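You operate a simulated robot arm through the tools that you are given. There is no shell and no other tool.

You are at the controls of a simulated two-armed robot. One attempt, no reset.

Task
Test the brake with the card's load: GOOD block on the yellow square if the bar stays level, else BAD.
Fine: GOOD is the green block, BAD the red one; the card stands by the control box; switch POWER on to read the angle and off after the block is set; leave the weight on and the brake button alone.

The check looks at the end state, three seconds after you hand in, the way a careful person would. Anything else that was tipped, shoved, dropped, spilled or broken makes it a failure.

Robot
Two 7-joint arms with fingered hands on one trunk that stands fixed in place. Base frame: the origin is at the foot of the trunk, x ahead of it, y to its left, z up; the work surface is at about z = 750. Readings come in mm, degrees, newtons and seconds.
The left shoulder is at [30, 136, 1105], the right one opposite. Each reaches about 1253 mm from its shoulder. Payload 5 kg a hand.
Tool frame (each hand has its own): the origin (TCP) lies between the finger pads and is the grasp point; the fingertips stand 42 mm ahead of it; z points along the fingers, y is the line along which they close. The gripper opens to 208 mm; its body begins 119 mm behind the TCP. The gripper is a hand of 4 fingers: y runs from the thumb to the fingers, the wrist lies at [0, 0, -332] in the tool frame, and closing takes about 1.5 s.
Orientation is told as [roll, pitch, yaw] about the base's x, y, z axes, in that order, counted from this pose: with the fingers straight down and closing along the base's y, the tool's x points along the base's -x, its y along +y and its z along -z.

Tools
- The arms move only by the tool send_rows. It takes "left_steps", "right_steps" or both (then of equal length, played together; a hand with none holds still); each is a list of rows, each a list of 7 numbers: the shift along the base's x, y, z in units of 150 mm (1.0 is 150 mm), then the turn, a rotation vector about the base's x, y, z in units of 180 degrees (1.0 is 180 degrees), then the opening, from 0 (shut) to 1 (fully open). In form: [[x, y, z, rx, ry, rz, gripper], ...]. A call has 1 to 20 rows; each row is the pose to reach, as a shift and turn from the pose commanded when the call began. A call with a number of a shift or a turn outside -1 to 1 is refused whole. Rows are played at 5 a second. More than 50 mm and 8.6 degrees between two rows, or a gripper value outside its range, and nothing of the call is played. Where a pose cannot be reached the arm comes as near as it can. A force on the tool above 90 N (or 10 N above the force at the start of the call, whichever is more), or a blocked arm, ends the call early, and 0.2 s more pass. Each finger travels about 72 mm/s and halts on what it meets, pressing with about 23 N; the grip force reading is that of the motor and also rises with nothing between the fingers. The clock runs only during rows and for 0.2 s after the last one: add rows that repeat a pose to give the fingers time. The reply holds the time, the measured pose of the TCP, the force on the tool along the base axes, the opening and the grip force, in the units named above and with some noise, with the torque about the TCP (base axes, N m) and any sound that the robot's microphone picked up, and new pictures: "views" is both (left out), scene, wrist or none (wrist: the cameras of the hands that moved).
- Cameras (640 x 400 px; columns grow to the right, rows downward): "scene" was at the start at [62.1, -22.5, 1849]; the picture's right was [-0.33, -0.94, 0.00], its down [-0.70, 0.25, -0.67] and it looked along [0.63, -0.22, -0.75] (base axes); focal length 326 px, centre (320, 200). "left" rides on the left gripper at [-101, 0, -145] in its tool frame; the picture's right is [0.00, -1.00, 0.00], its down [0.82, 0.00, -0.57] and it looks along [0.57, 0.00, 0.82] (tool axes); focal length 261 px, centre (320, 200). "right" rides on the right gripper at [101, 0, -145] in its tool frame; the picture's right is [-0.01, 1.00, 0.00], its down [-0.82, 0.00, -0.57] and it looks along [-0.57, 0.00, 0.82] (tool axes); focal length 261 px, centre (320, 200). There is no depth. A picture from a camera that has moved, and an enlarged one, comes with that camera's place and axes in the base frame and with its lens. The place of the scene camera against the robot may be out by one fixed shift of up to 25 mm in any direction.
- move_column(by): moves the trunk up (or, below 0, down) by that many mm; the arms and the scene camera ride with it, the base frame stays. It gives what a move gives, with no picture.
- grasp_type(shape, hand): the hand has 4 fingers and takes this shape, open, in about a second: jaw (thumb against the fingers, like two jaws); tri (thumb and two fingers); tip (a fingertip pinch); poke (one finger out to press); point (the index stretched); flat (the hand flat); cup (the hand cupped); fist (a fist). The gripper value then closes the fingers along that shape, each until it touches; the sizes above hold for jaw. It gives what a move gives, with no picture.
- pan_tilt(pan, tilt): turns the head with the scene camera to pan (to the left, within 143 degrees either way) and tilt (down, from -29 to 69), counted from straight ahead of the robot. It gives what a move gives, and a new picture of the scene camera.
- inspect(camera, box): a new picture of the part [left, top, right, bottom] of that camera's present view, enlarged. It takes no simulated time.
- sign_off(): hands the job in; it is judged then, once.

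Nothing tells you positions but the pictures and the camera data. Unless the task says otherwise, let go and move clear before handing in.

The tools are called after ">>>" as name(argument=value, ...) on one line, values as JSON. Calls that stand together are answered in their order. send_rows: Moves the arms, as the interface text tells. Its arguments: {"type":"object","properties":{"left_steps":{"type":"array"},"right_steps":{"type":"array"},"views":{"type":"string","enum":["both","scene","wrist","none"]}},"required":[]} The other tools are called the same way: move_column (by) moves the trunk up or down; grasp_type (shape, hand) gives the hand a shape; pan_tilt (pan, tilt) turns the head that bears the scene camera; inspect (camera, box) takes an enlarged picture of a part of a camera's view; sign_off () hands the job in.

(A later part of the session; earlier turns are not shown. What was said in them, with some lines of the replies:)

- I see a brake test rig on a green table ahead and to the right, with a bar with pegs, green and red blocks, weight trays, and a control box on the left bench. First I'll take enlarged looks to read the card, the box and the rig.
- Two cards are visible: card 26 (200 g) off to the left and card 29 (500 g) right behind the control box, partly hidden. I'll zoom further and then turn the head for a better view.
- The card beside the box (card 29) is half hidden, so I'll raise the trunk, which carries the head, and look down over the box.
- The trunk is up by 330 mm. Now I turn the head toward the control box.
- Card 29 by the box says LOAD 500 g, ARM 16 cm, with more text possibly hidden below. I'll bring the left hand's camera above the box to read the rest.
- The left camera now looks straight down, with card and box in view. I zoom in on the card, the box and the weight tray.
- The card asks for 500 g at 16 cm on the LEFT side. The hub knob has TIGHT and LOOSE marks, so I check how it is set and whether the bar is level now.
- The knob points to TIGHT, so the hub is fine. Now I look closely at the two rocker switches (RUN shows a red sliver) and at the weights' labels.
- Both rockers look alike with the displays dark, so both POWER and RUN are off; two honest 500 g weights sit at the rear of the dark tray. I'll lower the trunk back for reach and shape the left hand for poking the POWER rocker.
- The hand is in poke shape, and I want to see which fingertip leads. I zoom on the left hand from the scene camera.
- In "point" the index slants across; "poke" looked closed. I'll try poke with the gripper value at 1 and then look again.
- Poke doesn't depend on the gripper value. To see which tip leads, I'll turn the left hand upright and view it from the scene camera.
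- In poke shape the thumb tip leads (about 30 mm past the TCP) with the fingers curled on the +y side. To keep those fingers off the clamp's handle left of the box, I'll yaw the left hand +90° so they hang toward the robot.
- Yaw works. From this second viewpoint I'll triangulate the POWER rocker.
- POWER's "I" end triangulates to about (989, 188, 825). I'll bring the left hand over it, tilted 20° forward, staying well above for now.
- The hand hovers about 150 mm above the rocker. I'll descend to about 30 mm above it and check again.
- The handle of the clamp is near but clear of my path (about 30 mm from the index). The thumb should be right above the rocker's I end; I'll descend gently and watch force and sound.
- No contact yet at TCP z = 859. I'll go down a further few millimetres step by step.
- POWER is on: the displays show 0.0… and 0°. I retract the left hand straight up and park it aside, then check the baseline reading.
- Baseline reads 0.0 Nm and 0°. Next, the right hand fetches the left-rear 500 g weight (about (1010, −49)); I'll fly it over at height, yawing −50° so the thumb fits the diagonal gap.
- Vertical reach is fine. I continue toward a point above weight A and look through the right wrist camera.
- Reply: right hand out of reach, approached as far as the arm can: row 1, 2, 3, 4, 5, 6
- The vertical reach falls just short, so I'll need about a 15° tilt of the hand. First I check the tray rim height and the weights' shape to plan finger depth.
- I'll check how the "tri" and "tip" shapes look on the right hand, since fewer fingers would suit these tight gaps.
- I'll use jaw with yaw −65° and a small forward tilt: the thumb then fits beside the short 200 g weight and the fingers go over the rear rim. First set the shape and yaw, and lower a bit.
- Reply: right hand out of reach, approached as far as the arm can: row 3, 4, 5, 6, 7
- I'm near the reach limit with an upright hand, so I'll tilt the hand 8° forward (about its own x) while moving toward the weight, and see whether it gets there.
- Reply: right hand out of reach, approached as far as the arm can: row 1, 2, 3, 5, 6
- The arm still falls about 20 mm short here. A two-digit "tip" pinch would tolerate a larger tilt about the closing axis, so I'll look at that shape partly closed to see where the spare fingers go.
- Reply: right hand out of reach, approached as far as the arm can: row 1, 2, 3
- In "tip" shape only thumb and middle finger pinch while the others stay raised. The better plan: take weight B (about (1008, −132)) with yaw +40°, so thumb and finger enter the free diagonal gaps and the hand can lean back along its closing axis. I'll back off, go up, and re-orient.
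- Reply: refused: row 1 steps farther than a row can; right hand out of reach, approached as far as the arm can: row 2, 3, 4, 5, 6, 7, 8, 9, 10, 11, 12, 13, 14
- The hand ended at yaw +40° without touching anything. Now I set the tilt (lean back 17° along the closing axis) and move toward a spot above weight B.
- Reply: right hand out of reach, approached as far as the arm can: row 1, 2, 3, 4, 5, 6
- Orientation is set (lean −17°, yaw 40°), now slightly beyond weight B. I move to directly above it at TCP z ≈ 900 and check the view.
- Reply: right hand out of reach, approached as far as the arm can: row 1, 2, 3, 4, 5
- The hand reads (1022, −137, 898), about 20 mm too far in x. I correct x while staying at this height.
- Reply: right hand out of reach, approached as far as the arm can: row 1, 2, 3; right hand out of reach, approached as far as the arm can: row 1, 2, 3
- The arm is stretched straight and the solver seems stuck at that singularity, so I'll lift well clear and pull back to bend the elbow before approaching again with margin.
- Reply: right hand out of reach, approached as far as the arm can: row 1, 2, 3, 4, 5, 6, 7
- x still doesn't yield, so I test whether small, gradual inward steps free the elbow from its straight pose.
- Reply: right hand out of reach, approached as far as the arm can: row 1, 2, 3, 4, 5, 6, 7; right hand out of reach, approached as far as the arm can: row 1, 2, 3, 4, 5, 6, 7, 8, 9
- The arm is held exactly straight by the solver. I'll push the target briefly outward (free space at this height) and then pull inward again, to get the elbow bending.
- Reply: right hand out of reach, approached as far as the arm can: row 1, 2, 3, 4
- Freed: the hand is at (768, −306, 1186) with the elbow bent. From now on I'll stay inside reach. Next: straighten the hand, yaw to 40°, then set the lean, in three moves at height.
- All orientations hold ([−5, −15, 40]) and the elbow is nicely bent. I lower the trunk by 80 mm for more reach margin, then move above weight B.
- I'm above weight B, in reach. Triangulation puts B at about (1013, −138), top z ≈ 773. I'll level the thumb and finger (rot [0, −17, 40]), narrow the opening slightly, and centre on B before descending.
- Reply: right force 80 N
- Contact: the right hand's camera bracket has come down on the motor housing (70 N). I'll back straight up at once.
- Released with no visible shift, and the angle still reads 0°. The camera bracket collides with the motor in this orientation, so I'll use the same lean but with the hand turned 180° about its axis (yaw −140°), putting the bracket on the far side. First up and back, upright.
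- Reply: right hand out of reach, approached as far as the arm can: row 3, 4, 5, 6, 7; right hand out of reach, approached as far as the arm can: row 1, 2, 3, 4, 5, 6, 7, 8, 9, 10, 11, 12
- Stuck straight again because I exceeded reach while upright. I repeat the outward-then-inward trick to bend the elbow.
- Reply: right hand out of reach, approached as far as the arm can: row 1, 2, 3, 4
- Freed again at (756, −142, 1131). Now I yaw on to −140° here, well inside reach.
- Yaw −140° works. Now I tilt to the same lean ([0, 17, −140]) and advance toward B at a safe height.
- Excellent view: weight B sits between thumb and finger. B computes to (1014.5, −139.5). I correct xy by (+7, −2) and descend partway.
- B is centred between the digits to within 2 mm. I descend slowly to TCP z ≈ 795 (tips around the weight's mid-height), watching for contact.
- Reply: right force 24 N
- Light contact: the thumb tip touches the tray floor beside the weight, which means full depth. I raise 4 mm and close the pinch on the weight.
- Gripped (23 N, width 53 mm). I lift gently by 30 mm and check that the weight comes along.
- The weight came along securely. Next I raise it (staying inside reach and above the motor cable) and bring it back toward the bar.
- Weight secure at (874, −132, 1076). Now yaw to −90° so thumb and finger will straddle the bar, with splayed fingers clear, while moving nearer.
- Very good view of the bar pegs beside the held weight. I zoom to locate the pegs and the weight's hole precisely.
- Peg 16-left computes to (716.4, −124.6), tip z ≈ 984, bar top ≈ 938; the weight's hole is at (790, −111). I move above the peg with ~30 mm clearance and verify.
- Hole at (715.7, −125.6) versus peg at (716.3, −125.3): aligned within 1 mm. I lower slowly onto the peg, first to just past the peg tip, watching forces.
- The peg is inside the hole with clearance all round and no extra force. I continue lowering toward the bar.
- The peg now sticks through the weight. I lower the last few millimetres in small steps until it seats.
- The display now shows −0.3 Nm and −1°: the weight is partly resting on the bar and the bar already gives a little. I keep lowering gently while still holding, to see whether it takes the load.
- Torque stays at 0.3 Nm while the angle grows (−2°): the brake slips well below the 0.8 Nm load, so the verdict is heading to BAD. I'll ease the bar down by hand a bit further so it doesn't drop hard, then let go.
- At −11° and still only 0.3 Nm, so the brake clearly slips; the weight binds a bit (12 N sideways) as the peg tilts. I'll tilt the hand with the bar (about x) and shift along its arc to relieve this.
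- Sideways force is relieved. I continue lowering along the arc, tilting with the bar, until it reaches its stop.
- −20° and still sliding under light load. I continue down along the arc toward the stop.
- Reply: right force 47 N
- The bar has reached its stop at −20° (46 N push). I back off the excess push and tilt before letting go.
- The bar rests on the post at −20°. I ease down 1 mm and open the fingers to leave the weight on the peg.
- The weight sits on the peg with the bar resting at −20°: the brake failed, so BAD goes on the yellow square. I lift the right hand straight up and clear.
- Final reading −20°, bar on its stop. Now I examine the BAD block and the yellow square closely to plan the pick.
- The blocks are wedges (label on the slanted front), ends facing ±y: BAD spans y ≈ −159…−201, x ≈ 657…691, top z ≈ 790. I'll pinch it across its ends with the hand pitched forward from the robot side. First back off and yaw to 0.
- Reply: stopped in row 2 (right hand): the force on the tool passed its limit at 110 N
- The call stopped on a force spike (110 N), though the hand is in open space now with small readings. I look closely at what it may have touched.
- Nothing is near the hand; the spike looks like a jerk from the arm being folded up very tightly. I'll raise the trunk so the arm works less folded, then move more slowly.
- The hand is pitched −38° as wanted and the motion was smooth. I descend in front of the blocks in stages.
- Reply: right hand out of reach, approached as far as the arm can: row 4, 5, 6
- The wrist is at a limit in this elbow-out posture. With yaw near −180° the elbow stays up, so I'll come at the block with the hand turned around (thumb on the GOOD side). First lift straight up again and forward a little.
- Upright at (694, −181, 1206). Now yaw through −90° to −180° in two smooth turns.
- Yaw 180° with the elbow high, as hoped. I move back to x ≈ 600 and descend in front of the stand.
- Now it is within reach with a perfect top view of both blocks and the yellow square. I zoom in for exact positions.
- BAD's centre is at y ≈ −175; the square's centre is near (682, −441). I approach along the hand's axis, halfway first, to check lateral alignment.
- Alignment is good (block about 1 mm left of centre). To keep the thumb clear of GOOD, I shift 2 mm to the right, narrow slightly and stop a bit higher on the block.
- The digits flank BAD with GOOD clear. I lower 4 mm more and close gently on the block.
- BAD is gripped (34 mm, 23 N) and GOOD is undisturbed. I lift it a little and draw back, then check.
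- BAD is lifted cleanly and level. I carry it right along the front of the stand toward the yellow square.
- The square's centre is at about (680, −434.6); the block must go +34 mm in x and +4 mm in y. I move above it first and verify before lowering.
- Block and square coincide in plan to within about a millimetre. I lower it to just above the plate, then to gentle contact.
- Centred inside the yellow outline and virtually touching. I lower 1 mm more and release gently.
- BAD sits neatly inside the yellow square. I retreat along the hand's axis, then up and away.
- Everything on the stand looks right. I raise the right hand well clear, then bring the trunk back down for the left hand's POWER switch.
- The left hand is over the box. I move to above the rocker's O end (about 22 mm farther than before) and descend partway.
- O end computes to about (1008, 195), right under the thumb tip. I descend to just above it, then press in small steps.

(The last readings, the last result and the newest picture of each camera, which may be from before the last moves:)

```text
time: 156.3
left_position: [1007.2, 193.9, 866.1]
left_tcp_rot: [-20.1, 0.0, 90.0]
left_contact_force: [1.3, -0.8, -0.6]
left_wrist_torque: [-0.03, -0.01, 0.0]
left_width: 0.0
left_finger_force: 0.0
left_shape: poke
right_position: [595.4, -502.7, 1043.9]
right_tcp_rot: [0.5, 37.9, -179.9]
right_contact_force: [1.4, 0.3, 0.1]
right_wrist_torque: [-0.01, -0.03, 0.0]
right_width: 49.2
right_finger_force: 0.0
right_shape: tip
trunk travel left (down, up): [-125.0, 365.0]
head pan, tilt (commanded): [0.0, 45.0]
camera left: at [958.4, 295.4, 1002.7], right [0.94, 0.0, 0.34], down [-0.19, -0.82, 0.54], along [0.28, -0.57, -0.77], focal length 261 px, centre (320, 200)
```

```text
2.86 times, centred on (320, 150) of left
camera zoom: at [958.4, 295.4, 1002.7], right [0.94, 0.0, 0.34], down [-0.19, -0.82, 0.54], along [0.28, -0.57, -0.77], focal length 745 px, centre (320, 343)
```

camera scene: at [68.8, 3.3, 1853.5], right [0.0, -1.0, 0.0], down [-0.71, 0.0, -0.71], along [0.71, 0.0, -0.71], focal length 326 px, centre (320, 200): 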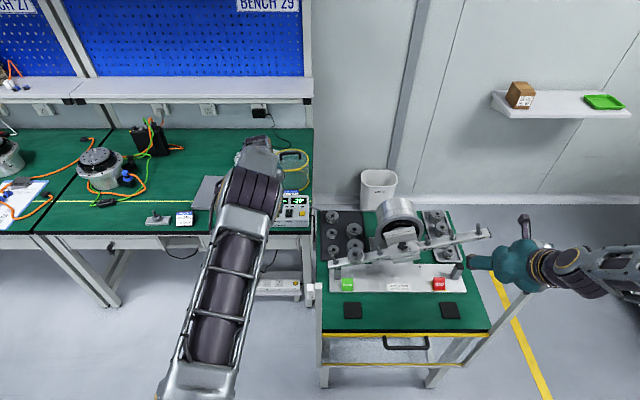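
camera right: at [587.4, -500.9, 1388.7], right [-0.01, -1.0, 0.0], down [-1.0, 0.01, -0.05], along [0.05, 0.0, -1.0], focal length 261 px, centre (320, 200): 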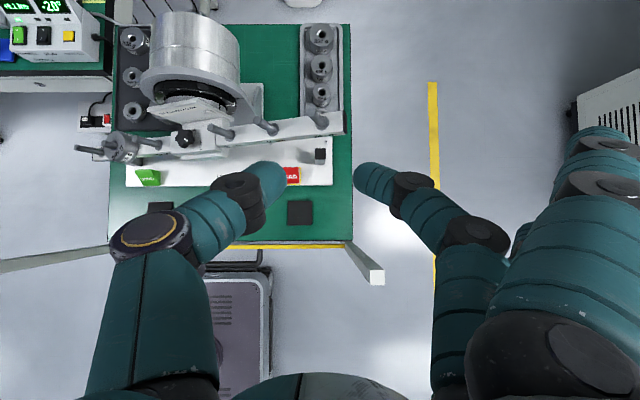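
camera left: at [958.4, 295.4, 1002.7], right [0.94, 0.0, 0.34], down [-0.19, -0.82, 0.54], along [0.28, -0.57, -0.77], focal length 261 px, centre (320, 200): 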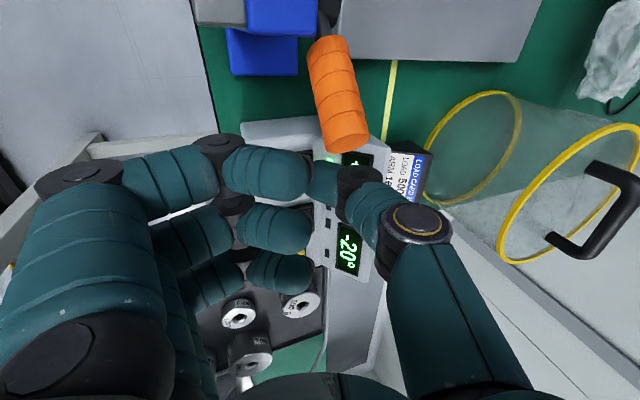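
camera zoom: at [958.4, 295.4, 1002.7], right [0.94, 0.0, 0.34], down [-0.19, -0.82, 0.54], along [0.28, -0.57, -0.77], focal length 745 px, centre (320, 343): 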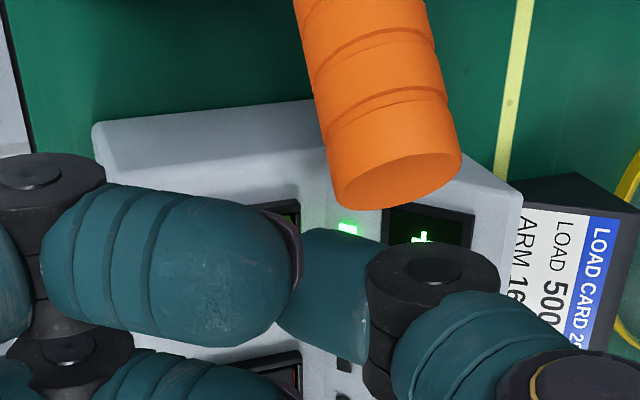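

>>> send_rows(left_steps=[[0, 0, -0.02, 0, 0, 0, 0], [0, 0, -0.04, 0, 0, 0, 0], [0, 0, -0.055, 0, 0, 0, 0], [0, 0, -0.055, 0, 0, 0, 0]], views="none")

>>> inspect(camera="scene", box=[230, 150, 330, 230])

```text
time: 157.3
left_position: [1008.2, 193.4, 857.8]
left_tcp_rot: [-20.0, 0.1, 90.0]
left_contact_force: [0.4, 0.1, 0.9]
left_wrist_torque: [-0.01, 0.01, 0.01]
left_width: 0.0
left_finger_force: 0.0
left_shape: poke
right_position: [594.8, -503.1, 1044.2]
right_tcp_rot: [0.5, 38.0, -179.9]
right_contact_force: [0.4, -0.4, -0.6]
right_wrist_torque: [0.02, 0.01, 0.02]
right_width: 49.3
right_finger_force: 0.1
right_shape: tip
trunk travel left (down, up): [-125.0, 365.0]
head pan, tilt (commanded): [0.0, 45.0]
```

```text
5.00 times, centred on (280, 190) of scene
camera zoom: at [69.0, 3.4, 1853.5], right [0.0, -1.0, 0.0], down [-0.71, 0.0, -0.71], along [0.71, 0.0, -0.71], focal length 1633 px, centre (520, 250)
```

zoom: 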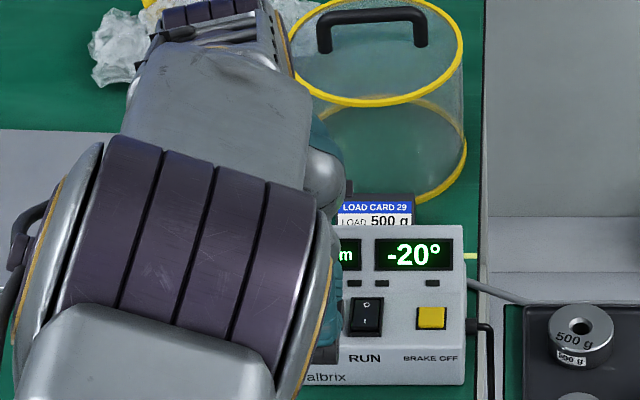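

Still on, almost no contact force. I press a few millimetres more.

>>> send_rows(left_steps=[[0, 0, -0.013, 0, 0, 0, 0], [0, 0, -0.027, 0, 0, 0, 0], [0, 0, -0.04, 0, 0, 0, 0], [0, 0, -0.04, 0, 0, 0, 0]], views="wrist")

>>> inspect(camera="scene", box=[230, 150, 330, 230])

```text
time: 158.3
left_position: [1006.6, 194.0, 851.2]
left_tcp_rot: [-20.0, 0.1, 90.0]
left_contact_force: [0.2, 0.2, -0.3]
left_wrist_torque: [0.01, -0.02, -0.01]
left_width: 0.2
left_finger_force: 0.1
left_shape: poke
right_position: [594.7, -503.0, 1043.4]
right_tcp_rot: [0.6, 37.8, -179.9]
right_contact_force: [0.8, -0.7, 0.2]
right_wrist_torque: [-0.02, 0.0, -0.02]
right_width: 49.6
right_finger_force: 0.0
right_shape: tip
trunk travel left (down, up): [-125.0, 365.0]
head pan, tilt (commanded): [0.0, 45.0]
camera left: at [958.2, 295.1, 987.9], right [0.94, 0.0, 0.34], down [-0.19, -0.82, 0.54], along [0.28, -0.57, -0.77], focal length 261 px, centre (320, 200)
```

left: 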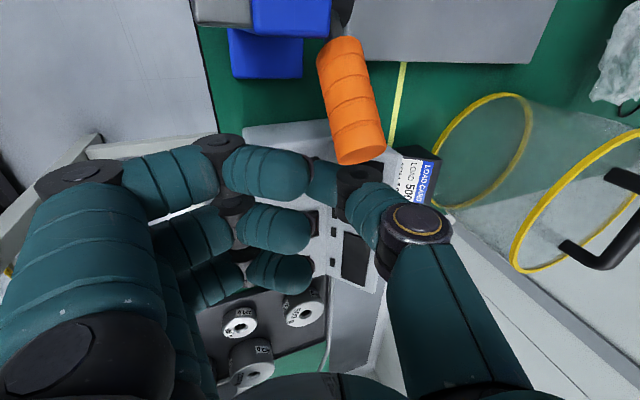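

```text
5.00 times, centred on (280, 190) of scene
camera zoom: at [69.0, 3.4, 1853.4], right [0.0, -1.0, 0.0], down [-0.71, 0.0, -0.71], along [0.71, 0.0, -0.71], focal length 1633 px, centre (520, 250)
```

zoom: 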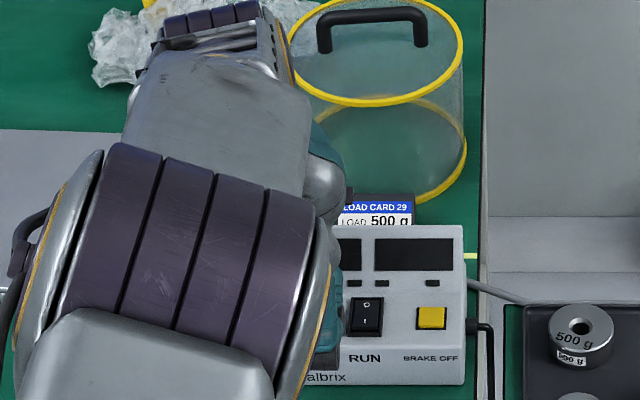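

POWER is off (displays dark). I retract the left hand straight up and back to a parked spot.

>>> send_rows(left_steps=[[0, 0, 0.08, 0, 0, 0, 0], [0, 0, 0.25, 0, 0, 0, 0], [0, 0, 0.5, 0, 0, 0, 0], [0, 0, 0.75, 0, 0, 0, 0], [0, 0, 1.0, 0, 0, 0, 0], [0, 0, 1.0, 0, 0, 0, 0]], views="none")

>>> send_rows(left_steps=[[-0.2, 0.1, 0.2, 0, 0, 0, 0], [-0.4, 0.2, 0.4, 0, 0, 0, 0], [-0.6, 0.3, 0.6, 0, 0, 0, 0], [-0.8, 0.4, 0.8, 0, 0, 0, 0], [-1.0, 0.5, 1.0, 0, 0, 0, 0], [-1.0, 0.5, 1.0, 0, 0, 0, 0]], views="both")

>>> inspect(camera="scene", box=[230, 170, 330, 245])

>>> inspect(camera="scene", box=[310, 190, 500, 310])

```text
time: 159.7
left_position: [1009.8, 193.9, 1000.9]
left_tcp_rot: [-20.0, 0.0, 90.0]
left_contact_force: [0.6, -0.3, -0.7]
left_wrist_torque: [-0.06, 0.05, -0.02]
left_width: 0.0
left_finger_force: 0.2
left_shape: poke
right_position: [596.0, -502.4, 1043.9]
right_tcp_rot: [0.4, 37.8, -180.0]
right_contact_force: [1.3, 0.2, 0.0]
right_wrist_torque: [-0.01, 0.05, 0.02]
right_width: 49.6
right_finger_force: 0.1
right_shape: tip
trunk travel left (down, up): [-125.0, 365.0]
head pan, tilt (commanded): [0.0, 45.0]
```

```text
time: 161.1
left_position: [857.5, 265.6, 1150.2]
left_tcp_rot: [-20.0, 0.0, 89.9]
left_contact_force: [0.6, -0.5, -1.1]
left_wrist_torque: [0.01, 0.07, -0.01]
left_width: 0.0
left_finger_force: 0.1
left_shape: poke
right_position: [596.6, -502.2, 1041.5]
right_tcp_rot: [0.3, 37.9, -180.0]
right_contact_force: [0.7, -0.5, -0.7]
right_wrist_torque: [0.06, 0.08, 0.0]
right_width: 49.5
right_finger_force: 0.1
right_shape: tip
trunk travel left (down, up): [-125.0, 365.0]
head pan, tilt (commanded): [0.0, 45.0]
camera scene: at [71.2, 3.1, 1853.2], right [0.0, -1.0, 0.0], down [-0.71, 0.0, -0.71], along [0.71, 0.0, -0.71], focal length 326 px, centre (320, 200)
camera left: at [808.7, 367.8, 1287.4], right [0.94, 0.0, 0.34], down [-0.19, -0.82, 0.54], along [0.28, -0.57, -0.77], focal length 261 px, centre (320, 200)
```

scene: 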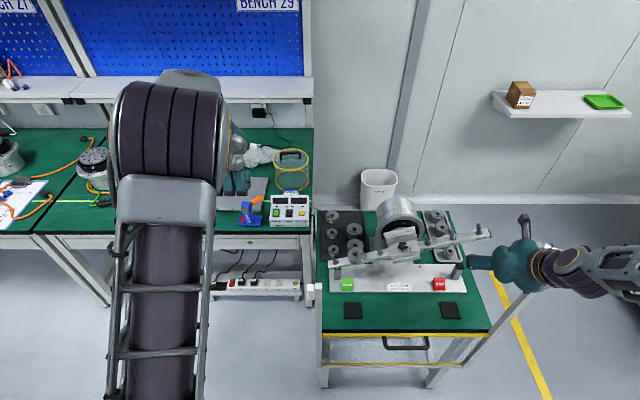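
left: 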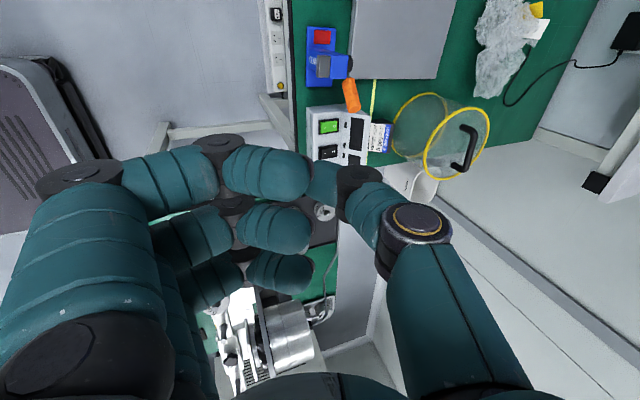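

```text
5.33 times, centred on (280, 208) of scene
camera zoom: at [71.2, 3.1, 1853.2], right [0.0, -1.0, 0.0], down [-0.71, 0.0, -0.71], along [0.71, 0.0, -0.71], focal length 1742 px, centre (533, 160)
```

zoom: 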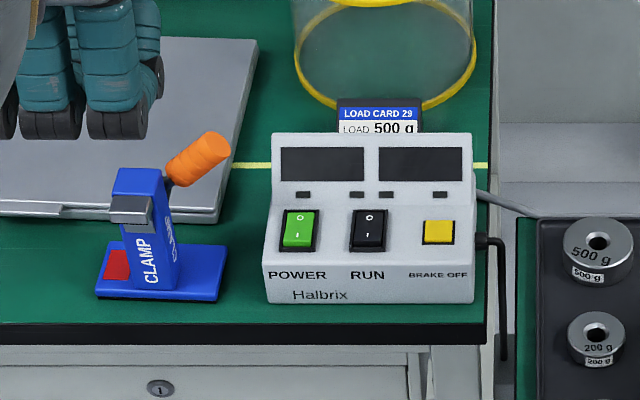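

```text
3.33 times, centred on (405, 250) of scene
camera zoom: at [71.2, 3.1, 1853.2], right [0.0, -1.0, 0.0], down [-0.71, 0.0, -0.71], along [0.71, 0.0, -0.71], focal length 1088 px, centre (37, 33)
```

zoom: 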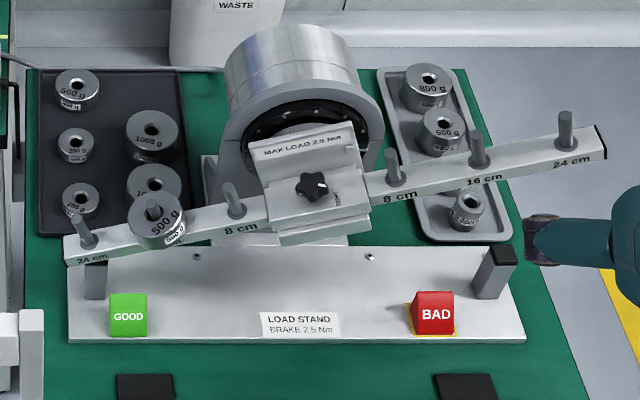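

The bar sagged to −20° under the card's load (500 g at 16 cm, LEFT). The BAD block is now inside the yellow square, POWER is off, the weight is still on its peg, and RUN and BRAKE OFF were not touched. Both hands are clear, so I hand in the job.

>>> sign_off()

```text
The job is handed in.
```

I tested the brake with the card's load (500 g at 16 cm, LEFT). The bar did not stay level, so the red BAD block is on the yellow square and the job is handed in.

- **Reading:** POWER on showed 0.0 Nm and 0° with no load. As the weight went on, the bar gave way at about 0.3 Nm. The card's load is roughly 0.8 Nm. I eased it down by hand, and it ended resting on its stop at −20°.
- **End state:** The weight is still on the peg and POWER is off. I did not touch RUN or BRAKE OFF. Both hands are clear.
- **Contacts:**
  - The right hand's camera bracket pressed on the motor housing at about 70 N while I was reaching for the weight.
  - The bar was pushed against its stop at about 46 N.
  - The right arm also stopped once on a 110 N force spike while it was in open space. I did not find what caused it.

I saw nothing moved or damaged in the pictures afterwards.
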